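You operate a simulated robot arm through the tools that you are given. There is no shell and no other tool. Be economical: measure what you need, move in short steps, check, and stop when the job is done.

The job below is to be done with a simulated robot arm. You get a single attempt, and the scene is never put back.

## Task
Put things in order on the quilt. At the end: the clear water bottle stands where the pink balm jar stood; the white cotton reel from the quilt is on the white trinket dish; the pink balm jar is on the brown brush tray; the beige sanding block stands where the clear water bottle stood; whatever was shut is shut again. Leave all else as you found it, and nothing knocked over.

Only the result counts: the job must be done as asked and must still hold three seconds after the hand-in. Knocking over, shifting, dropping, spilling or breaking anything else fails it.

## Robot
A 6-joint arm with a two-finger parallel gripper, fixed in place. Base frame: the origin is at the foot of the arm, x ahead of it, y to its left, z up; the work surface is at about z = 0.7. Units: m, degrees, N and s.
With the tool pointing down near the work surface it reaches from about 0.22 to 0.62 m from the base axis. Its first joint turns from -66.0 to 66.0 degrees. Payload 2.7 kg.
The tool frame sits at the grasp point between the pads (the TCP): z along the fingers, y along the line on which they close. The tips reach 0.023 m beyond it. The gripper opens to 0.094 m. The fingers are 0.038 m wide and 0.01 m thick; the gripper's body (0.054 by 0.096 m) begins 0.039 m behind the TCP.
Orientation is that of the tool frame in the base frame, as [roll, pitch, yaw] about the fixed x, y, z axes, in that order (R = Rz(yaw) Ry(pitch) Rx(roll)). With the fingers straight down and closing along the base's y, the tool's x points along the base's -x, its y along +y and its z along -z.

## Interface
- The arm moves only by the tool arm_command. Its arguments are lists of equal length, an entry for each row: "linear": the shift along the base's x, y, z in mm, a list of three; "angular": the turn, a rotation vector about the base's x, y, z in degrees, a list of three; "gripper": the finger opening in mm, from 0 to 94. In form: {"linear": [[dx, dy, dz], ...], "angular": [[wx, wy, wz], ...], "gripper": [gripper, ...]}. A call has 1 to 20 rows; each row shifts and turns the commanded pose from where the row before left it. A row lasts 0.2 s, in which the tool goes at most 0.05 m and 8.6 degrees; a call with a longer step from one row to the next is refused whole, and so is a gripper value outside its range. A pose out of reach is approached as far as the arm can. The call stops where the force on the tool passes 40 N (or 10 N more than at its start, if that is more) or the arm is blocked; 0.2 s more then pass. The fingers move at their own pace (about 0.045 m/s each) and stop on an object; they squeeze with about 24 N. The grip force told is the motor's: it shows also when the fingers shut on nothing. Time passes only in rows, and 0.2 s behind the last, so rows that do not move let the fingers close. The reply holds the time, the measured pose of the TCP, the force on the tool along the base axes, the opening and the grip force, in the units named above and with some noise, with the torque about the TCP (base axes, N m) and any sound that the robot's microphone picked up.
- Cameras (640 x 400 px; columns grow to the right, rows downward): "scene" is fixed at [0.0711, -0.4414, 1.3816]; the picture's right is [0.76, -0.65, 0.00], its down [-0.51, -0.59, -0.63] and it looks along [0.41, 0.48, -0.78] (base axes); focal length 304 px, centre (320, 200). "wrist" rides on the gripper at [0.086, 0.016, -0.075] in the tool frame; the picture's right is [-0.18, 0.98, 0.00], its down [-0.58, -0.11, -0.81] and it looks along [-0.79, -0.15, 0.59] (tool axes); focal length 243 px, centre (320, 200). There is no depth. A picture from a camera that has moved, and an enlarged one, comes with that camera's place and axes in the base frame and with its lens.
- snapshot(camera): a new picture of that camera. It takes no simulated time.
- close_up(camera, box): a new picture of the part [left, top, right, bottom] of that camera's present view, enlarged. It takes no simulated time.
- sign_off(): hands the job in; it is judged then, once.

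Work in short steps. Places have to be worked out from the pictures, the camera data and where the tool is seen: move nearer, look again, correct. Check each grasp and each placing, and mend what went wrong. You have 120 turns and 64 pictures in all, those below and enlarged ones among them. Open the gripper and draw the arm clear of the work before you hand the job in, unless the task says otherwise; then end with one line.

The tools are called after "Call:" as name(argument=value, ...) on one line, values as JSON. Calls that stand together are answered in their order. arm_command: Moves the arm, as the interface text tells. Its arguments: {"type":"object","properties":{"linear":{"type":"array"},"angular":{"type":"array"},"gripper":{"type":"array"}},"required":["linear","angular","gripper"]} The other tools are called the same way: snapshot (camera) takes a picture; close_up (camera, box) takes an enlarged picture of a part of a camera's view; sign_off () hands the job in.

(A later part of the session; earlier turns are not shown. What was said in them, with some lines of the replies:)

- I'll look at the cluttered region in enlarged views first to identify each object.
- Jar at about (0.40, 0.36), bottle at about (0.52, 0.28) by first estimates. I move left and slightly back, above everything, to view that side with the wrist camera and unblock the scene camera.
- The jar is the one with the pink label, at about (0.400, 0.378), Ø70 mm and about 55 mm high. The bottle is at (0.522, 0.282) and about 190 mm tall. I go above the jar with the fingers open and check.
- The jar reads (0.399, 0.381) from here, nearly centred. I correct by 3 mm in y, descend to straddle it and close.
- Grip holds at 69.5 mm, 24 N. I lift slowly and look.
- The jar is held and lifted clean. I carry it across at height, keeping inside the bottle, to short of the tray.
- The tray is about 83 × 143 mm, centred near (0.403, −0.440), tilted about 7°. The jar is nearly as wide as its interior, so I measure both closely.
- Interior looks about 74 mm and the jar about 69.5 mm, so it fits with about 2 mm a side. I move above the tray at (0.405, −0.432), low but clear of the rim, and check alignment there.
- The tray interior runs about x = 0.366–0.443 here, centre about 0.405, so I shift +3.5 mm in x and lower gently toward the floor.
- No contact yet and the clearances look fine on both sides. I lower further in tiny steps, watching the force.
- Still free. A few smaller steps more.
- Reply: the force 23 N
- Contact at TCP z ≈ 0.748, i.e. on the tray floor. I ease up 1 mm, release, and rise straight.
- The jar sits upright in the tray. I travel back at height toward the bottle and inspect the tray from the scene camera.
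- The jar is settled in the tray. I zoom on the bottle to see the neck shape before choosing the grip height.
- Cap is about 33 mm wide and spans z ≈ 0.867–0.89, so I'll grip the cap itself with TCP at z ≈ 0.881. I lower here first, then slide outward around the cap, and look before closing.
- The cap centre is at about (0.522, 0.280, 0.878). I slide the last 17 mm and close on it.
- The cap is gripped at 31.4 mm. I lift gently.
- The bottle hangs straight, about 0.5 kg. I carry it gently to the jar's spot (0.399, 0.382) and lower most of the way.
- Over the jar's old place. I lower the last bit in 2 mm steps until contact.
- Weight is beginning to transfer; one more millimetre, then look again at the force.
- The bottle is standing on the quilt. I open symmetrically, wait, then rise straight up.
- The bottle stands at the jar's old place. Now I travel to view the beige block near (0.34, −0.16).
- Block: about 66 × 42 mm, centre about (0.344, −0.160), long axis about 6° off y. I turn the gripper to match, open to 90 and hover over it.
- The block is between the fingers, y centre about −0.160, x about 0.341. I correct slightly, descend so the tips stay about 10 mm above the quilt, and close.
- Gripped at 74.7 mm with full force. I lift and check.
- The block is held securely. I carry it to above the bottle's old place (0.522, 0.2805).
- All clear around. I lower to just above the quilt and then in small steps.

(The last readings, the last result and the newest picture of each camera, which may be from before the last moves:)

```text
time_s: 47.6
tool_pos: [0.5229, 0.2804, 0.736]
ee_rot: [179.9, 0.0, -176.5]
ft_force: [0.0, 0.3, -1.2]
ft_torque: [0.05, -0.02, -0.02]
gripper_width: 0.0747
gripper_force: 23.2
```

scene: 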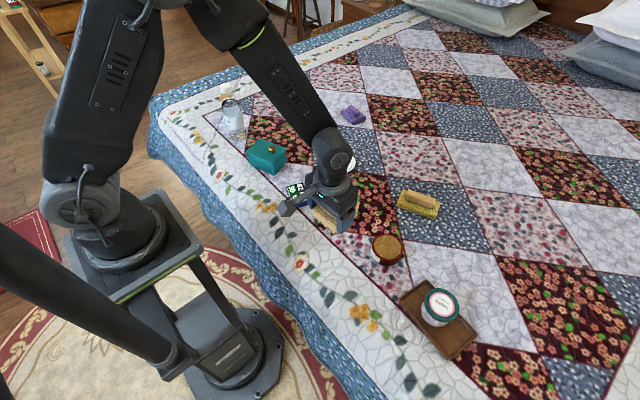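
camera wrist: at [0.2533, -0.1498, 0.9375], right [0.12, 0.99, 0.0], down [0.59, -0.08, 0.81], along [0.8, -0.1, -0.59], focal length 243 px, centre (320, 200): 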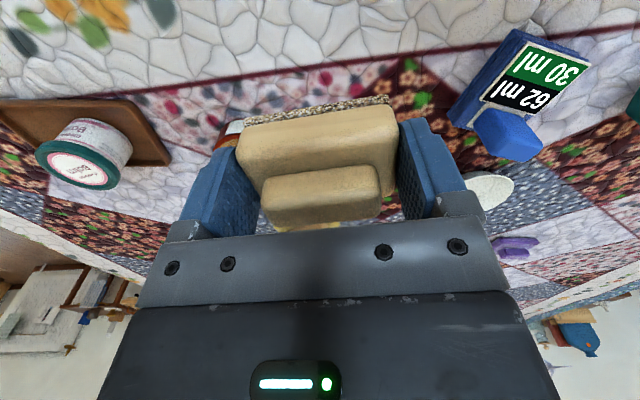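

Call:
arm_command(linear=[[0, 0, -1], [0, 0, -1], [0, 0, 0]], angular=[[0, 0, 0], [0, 0, 0], [0, 0, 0]], gripper=[55, 55, 55])

```text
time_s: 48.4
tool_pos: [0.5221, 0.2818, 0.7353]
ee_rot: [179.9, 0.1, -176.4]
ft_force: [-0.5, -0.3, -0.4]
ft_torque: [0.0, 0.01, 0.0]
gripper_width: 0.0746
gripper_force: 23.6
```

Force is near zero, so contact is just starting. I press one more millimetre to confirm.

Call:
arm_command(linear=[[0, 0, -1], [0, 0, 0]], angular=[[0, 0, 0], [0, 0, 0]], gripper=[55, 55])

```text
time_s: 49.0
tool_pos: [0.5233, 0.2808, 0.7346]
ee_rot: [179.8, 0.0, -176.5]
ft_force: [-1.4, 0.4, 2.7]
ft_torque: [-0.05, -0.06, -0.04]
gripper_width: 0.0747
gripper_force: 24.2
```

Contact confirmed. I release and rise straight up.

Call:
arm_command(linear=[[0, 0, 0], [0, 0, 0], [0, 0, 0], [0, 0, 15], [0, 0, 30], [-5, 0, 40], [-15, -10, 40], [-20, -20, 20], [0, 0, 0]], angular=[[0, 0, 0], [0, 0, 0], [0, 0, 0], [0, 0, 0], [0, 0, 0], [0, 0, 0], [0, 0, 0], [0, 0, 0], [0, 0, 0]], gripper=[80, 90, 90, 90, 90, 90, 90, 90, 90])

Call:
close_up(camera="scene", box=[210, 60, 340, 180])

```text
time_s: 51.0
tool_pos: [0.4817, 0.2512, 0.8777]
ee_rot: [179.9, 0.1, -176.5]
ft_force: [0.2, -0.3, 0.1]
ft_torque: [0.01, 0.01, 0.01]
gripper_width: 0.0899
gripper_force: 0.1
```

```text
3.33 times, centred on (275, 120) of scene
camera zoom: at [0.071, -0.4415, 1.3816], right [0.76, -0.65, 0.0], down [-0.51, -0.59, -0.63], along [0.41, 0.48, -0.78], focal length 1014 px, centre (470, 467)
```

zoom: 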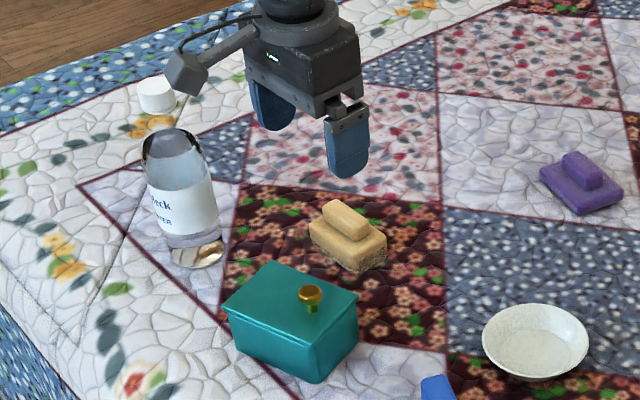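

The block stands on the bottle's old spot. Next the reel near (0.47, −0.116): I go and view it with the wrist camera.

Call:
arm_command(linear=[[-10, -20, 10], [-10, -36, 10], [-10, -37, 0], [-10, -37, 0], [-10, -37, 0], [-10, -37, 0], [-10, -37, 0], [-10, -37, 0], [-10, -37, 0], [-2, -36, 0], [0, 0, 0]], angular=[[0, 0, -1.5], [0, 0, -2], [0, 0, 0], [0, 0, 0], [0, 0, 0], [0, 0, 0], [0, 0, 0], [0, 0, 0], [0, 0, 0], [0, 0, 0], [0, 0, 0]], gripper=[90, 80, 60, 60, 60, 60, 60, 60, 60, 60, 60])

Call:
close_up(camera="wrist", box=[200, 0, 520, 200])

Call:
close_up(camera="scene", box=[280, 130, 400, 230])

```text
time_s: 53.4
tool_pos: [0.3901, -0.1009, 0.8992]
ee_rot: [179.9, 0.1, 180.0]
ft_force: [-0.1, -1.1, -0.7]
ft_torque: [-0.01, 0.01, -0.01]
gripper_width: 0.06
gripper_force: 0.0
```

```text
2.00 times, centred on (360, 100) of wrist
camera zoom: at [0.3037, -0.0856, 0.974], right [0.18, 0.98, 0.0], down [0.58, -0.11, 0.81], along [0.79, -0.15, -0.59], focal length 485 px, centre (240, 400)
```

zoom: 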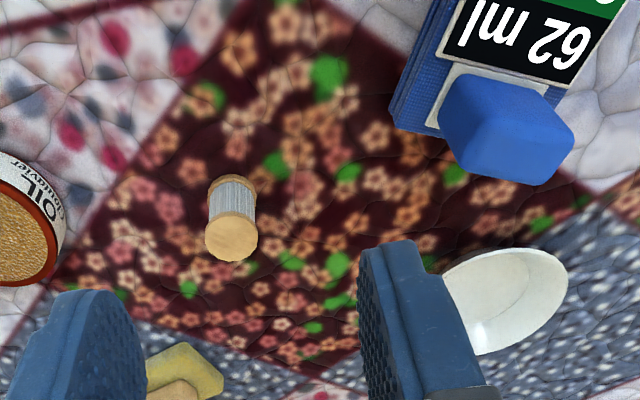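

```text
4.00 times, centred on (340, 180) of scene
camera zoom: at [0.071, -0.4415, 1.3816], right [0.76, -0.65, 0.0], down [-0.51, -0.59, -0.63], along [0.41, 0.48, -0.78], focal length 1217 px, centre (240, 280)
```

zoom: 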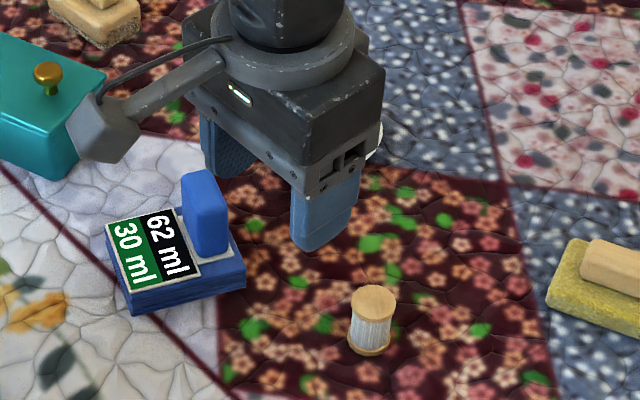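

Reel: centre about (0.4605, −0.122), Ø about 29, top at z ≈ 0.746. I hover over it and check.

Call:
arm_command(linear=[[25, -7, 0], [25, -7, -20], [20, -7, -40], [0, 0, -35], [0, 0, 0]], angular=[[0, 0, 0], [0, 0, 0], [0, 0, 0], [0, 0, 0], [0, 0, 0]], gripper=[60, 60, 60, 60, 60])

Call:
snapshot(camera="wrist")

```text
time_s: 54.6
tool_pos: [0.4599, -0.1199, 0.805]
ee_rot: [179.9, 0.1, -180.0]
ft_force: [-0.3, 0.2, 0.5]
ft_torque: [-0.01, 0.0, 0.02]
gripper_width: 0.0599
gripper_force: 0.0
```

```text
21 pictures are left
camera wrist: at [0.3737, -0.1045, 0.8799], right [0.18, 0.98, 0.0], down [0.58, -0.11, 0.81], along [0.79, -0.15, -0.59], focal length 243 px, centre (320, 200)
```

wrist: 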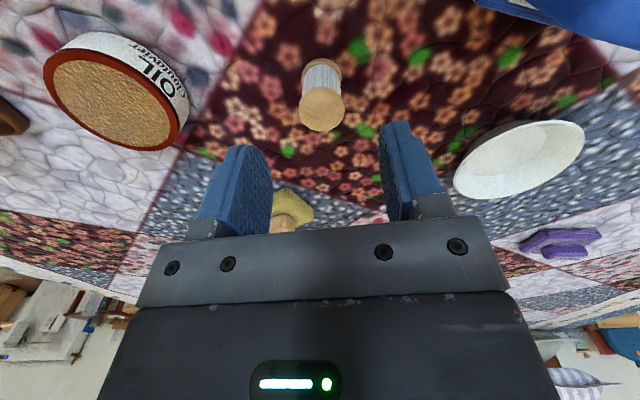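

Centred over the reel. Descend to TCP z ≈ 0.738 and close.

Call:
arm_command(linear=[[0.5, -0.5, -25], [0, 0, -25], [0, 0, -17], [0, 0, 0], [0, 0, 0], [0, 0, 0], [0, 0, 0]], angular=[[0, 0, 0], [0, 0, 0], [0, 0, 0], [0, 0, 0], [0, 0, 0], [0, 0, 0], [0, 0, 0]], gripper=[60, 60, 60, 40, 15, 15, 15])

```text
time_s: 56.2
tool_pos: [0.4615, -0.1209, 0.7357]
ee_rot: [180.0, 0.2, -180.0]
ft_force: [0.0, 0.5, 0.1]
ft_torque: [0.01, -0.02, -0.03]
gripper_width: 0.0275
gripper_force: 24.0
```

Gripped at 27.5 mm. I lift and move near the dish to locate it precisely.

Call:
arm_command(linear=[[0, 0, 10], [0, 0, 30], [0, 0, 40], [0, 0, 20], [5, 20, 0], [8, 36, 0], [8, 36, 0], [8, 36, 0], [8, 27, 0], [3, 10, 0], [0, 0, 0]], angular=[[0, 0, 0], [0, 0, 0], [0, 0, 0], [0, 0, 0], [0, 0, 0], [0, 0, 0], [0, 0, 0], [0, 0, 0], [0, 0, 0], [0, 0, 0], [0, 0, 0]], gripper=[15, 15, 15, 15, 15, 15, 15, 15, 15, 15, 15])

Call:
snapshot(camera="wrist")

Call:
close_up(camera="scene", box=[290, 110, 390, 200])

```text
time_s: 58.6
tool_pos: [0.5012, 0.0434, 0.8359]
ee_rot: [180.0, 0.1, -180.0]
ft_force: [0.3, 0.4, -0.9]
ft_torque: [0.01, -0.04, 0.0]
gripper_width: 0.0275
gripper_force: 24.2
```

```text
20 pictures are left
camera wrist: at [0.4141, 0.0605, 0.9118], right [0.18, 0.98, 0.0], down [0.58, -0.11, 0.81], along [0.79, -0.15, -0.59], focal length 243 px, centre (320, 200)
```

wrist: 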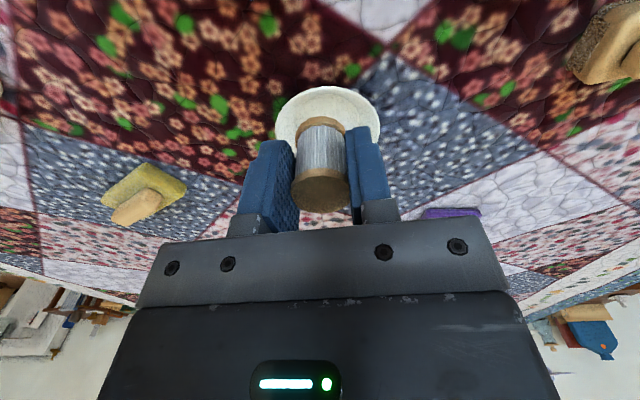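

```text
4.44 times, centred on (340, 155) of scene
camera zoom: at [0.0711, -0.4414, 1.3816], right [0.76, -0.65, 0.0], down [-0.51, -0.59, -0.63], along [0.41, 0.48, -0.78], focal length 1352 px, centre (231, 400)
```

zoom: 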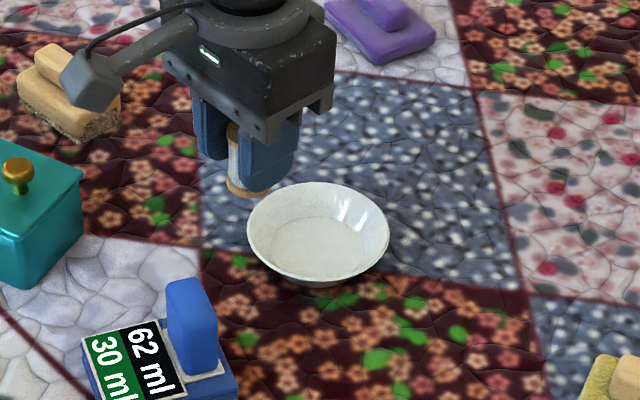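

Dish centre about (0.560, 0.039), floor about 60 mm across. I move over it and lower to just above the rim level, then check.

Call:
arm_command(linear=[[15, -1, 0], [22, -2, 0], [15, -1, 0], [7, 0, 0], [0, 0, 0], [0, 0, -20], [0, 0, -20], [0, 0, -15], [0, 0, 0]], angular=[[0, 0, 0], [0, 0, 0], [0, 0, 0], [0, 0, 0], [0, 0, 0], [0, 0, 0], [0, 0, 0], [0, 0, 0], [0, 0, 0]], gripper=[15, 15, 15, 15, 15, 15, 15, 15, 15])

Call:
snapshot(camera="wrist")

Call:
close_up(camera="scene", box=[290, 110, 390, 200])

```text
time_s: 60.6
tool_pos: [0.5599, 0.0393, 0.7829]
ee_rot: [179.9, 0.1, -179.9]
ft_force: [-0.5, 0.2, 0.0]
ft_torque: [-0.01, 0.02, 0.0]
gripper_width: 0.0277
gripper_force: 24.6
```

```text
18 pictures are left
camera wrist: at [0.4732, 0.0546, 0.8573], right [0.18, 0.98, 0.0], down [0.58, -0.11, 0.81], along [0.79, -0.15, -0.59], focal length 243 px, centre (320, 200)
```

wrist: 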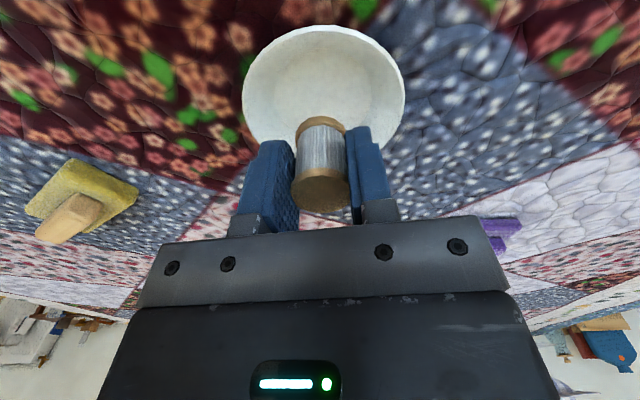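

```text
4.44 times, centred on (340, 155) of scene
camera zoom: at [0.0711, -0.4414, 1.3816], right [0.76, -0.65, 0.0], down [-0.51, -0.59, -0.63], along [0.41, 0.48, -0.78], focal length 1352 px, centre (231, 400)
```

zoom: 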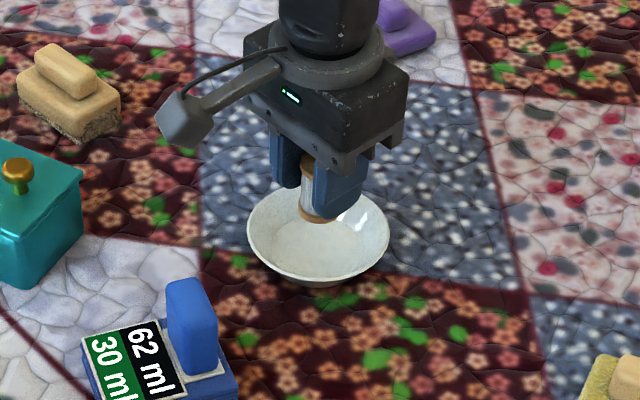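

Well aligned with the dish centre. I lower in decreasing steps.

Call:
arm_command(linear=[[1, 0, -12], [0, 0, -12], [0, 0, -6], [0, 0, -2], [0, 0, -1.5], [0, 0, 0]], angular=[[0, 0, 0], [0, 0, 0], [0, 0, 0], [0, 0, 0], [0, 0, 0], [0, 0, 0]], gripper=[15, 15, 15, 15, 15, 15])

```text
time_s: 62.0
tool_pos: [0.5611, 0.0396, 0.748]
ee_rot: [-180.0, 0.1, 179.9]
ft_force: [-0.2, 0.6, -0.4]
ft_torque: [0.01, 0.02, 0.02]
gripper_width: 0.0274
gripper_force: 24.0
```

Call:
arm_command(linear=[[0, 0, -1], [0, 0, -1], [0, 0, 0]], angular=[[0, 0, 0], [0, 0, 0], [0, 0, 0]], gripper=[15, 15, 15])

```text
time_s: 62.8
tool_pos: [0.5625, 0.0394, 0.7446]
ee_rot: [179.9, 0.1, 179.9]
ft_force: [-0.1, -0.6, -0.5]
ft_torque: [0.0, 0.0, 0.01]
gripper_width: 0.0274
gripper_force: 24.3
```

Still free of contact; continue 1 mm at a time.

Call:
arm_command(linear=[[0, 0, -1], [0, 0, -1], [0, 0, 0]], angular=[[0, 0, 0], [0, 0, 0], [0, 0, 0]], gripper=[15, 15, 15])

```text
time_s: 63.6
tool_pos: [0.5613, 0.0391, 0.7428]
ee_rot: [179.9, 0.1, 180.0]
ft_force: [-0.7, 0.2, -0.2]
ft_torque: [-0.02, 0.0, 0.01]
gripper_width: 0.0273
gripper_force: 23.8
```

Call:
arm_command(linear=[[0, 0, -1], [0, 0, -1], [0, 0, 0]], angular=[[0, 0, 0], [0, 0, 0], [0, 0, 0]], gripper=[15, 15, 15])

```text
time_s: 64.4
tool_pos: [0.5615, 0.0387, 0.742]
ee_rot: [179.8, 0.2, 180.0]
ft_force: [-0.4, -0.6, -0.5]
ft_torque: [0.0, -0.02, 0.0]
gripper_width: 0.0275
gripper_force: 24.5
```

Call:
arm_command(linear=[[0, 0, -0.8], [0, 0, -0.8], [0, 0, 0]], angular=[[0, 0, 0], [0, 0, 0], [0, 0, 0]], gripper=[15, 15, 15])

Call:
close_up(camera="scene", box=[310, 125, 370, 180])

```text
time_s: 65.2
tool_pos: [0.5613, 0.0393, 0.7421]
ee_rot: [180.0, 0.2, -179.9]
ft_force: [-3.1, -0.8, 8.6]
ft_torque: [-0.04, 0.05, 0.02]
gripper_width: 0.0272
gripper_force: 23.7
```

```text
7.27 times, centred on (340, 152) of scene
camera zoom: at [0.0709, -0.4415, 1.3816], right [0.76, -0.65, 0.0], down [-0.51, -0.59, -0.63], along [0.41, 0.48, -0.78], focal length 2212 px, centre (174, 546)
```

zoom: 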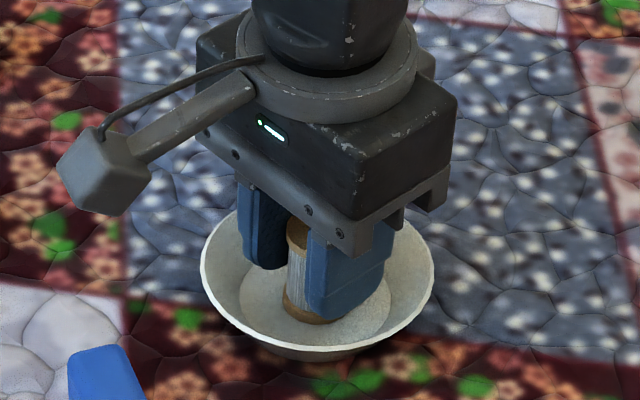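

Contact on the dish floor (8.6 N), reel upright. I back off a hair, open only to 42 mm so the fingers clear the dish walls, and rise.

Call:
arm_command(linear=[[0, 0, 0.5], [0, 0, 0], [0, 0, 0], [0, 0, 10], [0, 0, 25], [0, 0, 40], [-20, 0, 40], [-40, 0, 20], [-40, 0, 0], [-40, 0, 0], [-40, 0, 0], [-20, 0, 0], [0, 0, 0]], angular=[[0, 0, 0], [0, 0, 0], [0, 0, 0], [0, 0, 0], [0, 0, 0], [0, 0, 0], [0, 0, 0], [0, 0, 0], [0, 0, 0], [0, 0, 0], [0, 0, 0], [0, 0, 0], [0, 0, 0]], gripper=[30, 42, 42, 42, 42, 42, 60, 90, 90, 90, 90, 90, 90])

Call:
snapshot(camera="scene")

Call:
close_up(camera="scene", box=[290, 110, 390, 200])

Call:
close_up(camera="scene", box=[200, 60, 320, 180])

Call:
close_up(camera="scene", box=[390, 260, 490, 370])

```text
time_s: 68.0
tool_pos: [0.3601, 0.0383, 0.8775]
ee_rot: [179.9, 0.2, -180.0]
ft_force: [0.1, -0.6, 0.6]
ft_torque: [0.04, -0.02, 0.03]
gripper_width: 0.0898
gripper_force: 0.1
```

```text
15 pictures are left
```

scene: 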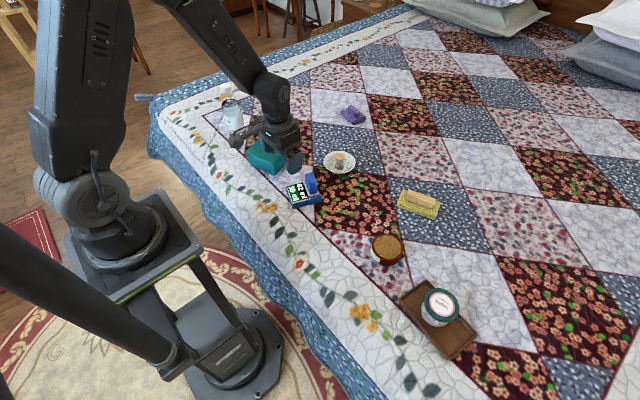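

```text
4.44 times, centred on (340, 155) of scene
camera zoom: at [0.071, -0.4414, 1.3816], right [0.76, -0.65, 0.0], down [-0.51, -0.59, -0.63], along [0.41, 0.48, -0.78], focal length 1352 px, centre (231, 400)
```

zoom: 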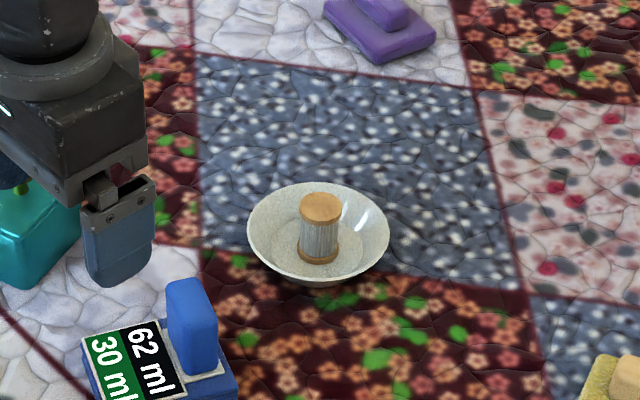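

```text
3.33 times, centred on (260, 120) of scene
camera zoom: at [0.071, -0.4414, 1.3816], right [0.76, -0.65, 0.0], down [-0.51, -0.59, -0.63], along [0.41, 0.48, -0.78], focal length 1014 px, centre (520, 467)
```

zoom: 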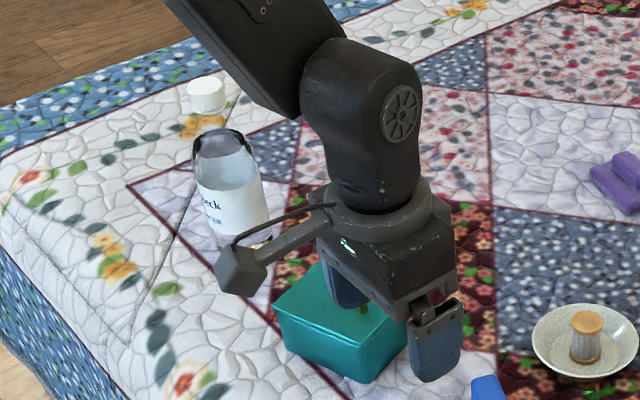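

```text
3.64 times, centred on (440, 315) of scene
camera zoom: at [0.071, -0.4414, 1.3816], right [0.76, -0.65, 0.0], down [-0.51, -0.59, -0.63], along [0.41, 0.48, -0.78], focal length 1106 px, centre (-116, -218)
```

zoom: 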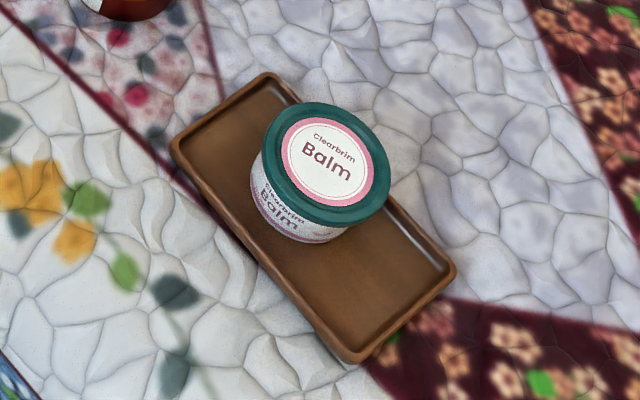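

Reel stands in the dish, jar on the tray, bottle and block in place. I raise the arm clear and take a final look at the left side.

Call:
arm_command(linear=[[0, 0, 30], [0, -20, 40], [-20, -40, 20], [-20, -40, 0], [0, -40, 0], [0, 0, 0], [0, 0, 0]], angular=[[0, 0, 0], [0, 0, 0], [0, 0, 0], [0, 0, 0], [0, 0, 0], [0, 0, 0], [0, 0, 0]], gripper=[94, 94, 94, 94, 94, 94, 94])

Call:
close_up(camera="scene", box=[200, 60, 360, 180])

Call:
snapshot(camera="wrist")

```text
time_s: 69.6
tool_pos: [0.3203, -0.1013, 0.9643]
ee_rot: [180.0, 0.1, 180.0]
ft_force: [0.8, -0.4, -0.3]
ft_torque: [-0.03, -0.01, 0.0]
gripper_width: 0.0939
gripper_force: 0.1
```

```text
3.33 times, centred on (280, 120) of scene
camera zoom: at [0.071, -0.4415, 1.3816], right [0.76, -0.65, 0.0], down [-0.51, -0.59, -0.63], along [0.41, 0.48, -0.78], focal length 1014 px, centre (453, 467)
```

zoom: 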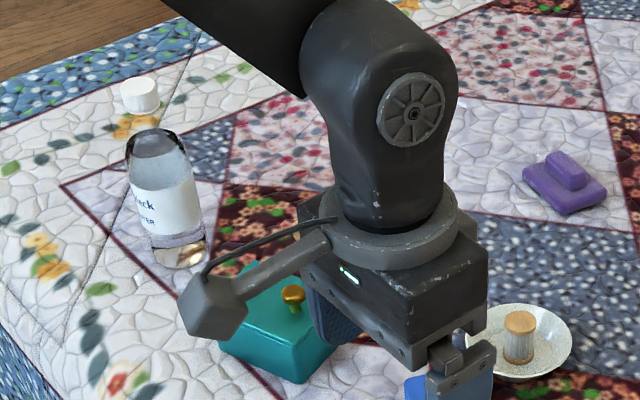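

```text
10 pictures are left
camera wrist: at [0.2342, -0.0852, 1.0396], right [0.18, 0.98, 0.0], down [0.58, -0.11, 0.81], along [0.79, -0.15, -0.59], focal length 243 px, centre (320, 200)
```

wrist: 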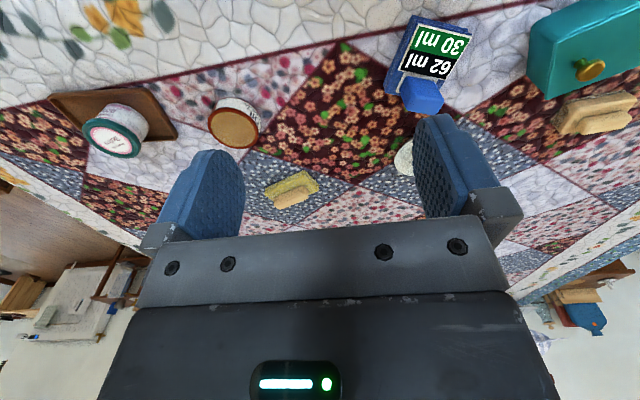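

Everything stands as asked, the teal box is still shut, and the arm is clear with the gripper open. I hand in.

Call:
sign_off()

```text
The job is handed in.
```

The job is handed in: the clear water bottle stands where the pink balm jar was, the jar is on the brown brush tray, the beige sanding block stands where the bottle was, the white cotton reel is upright in the white trinket dish, and the teal box was never opened.
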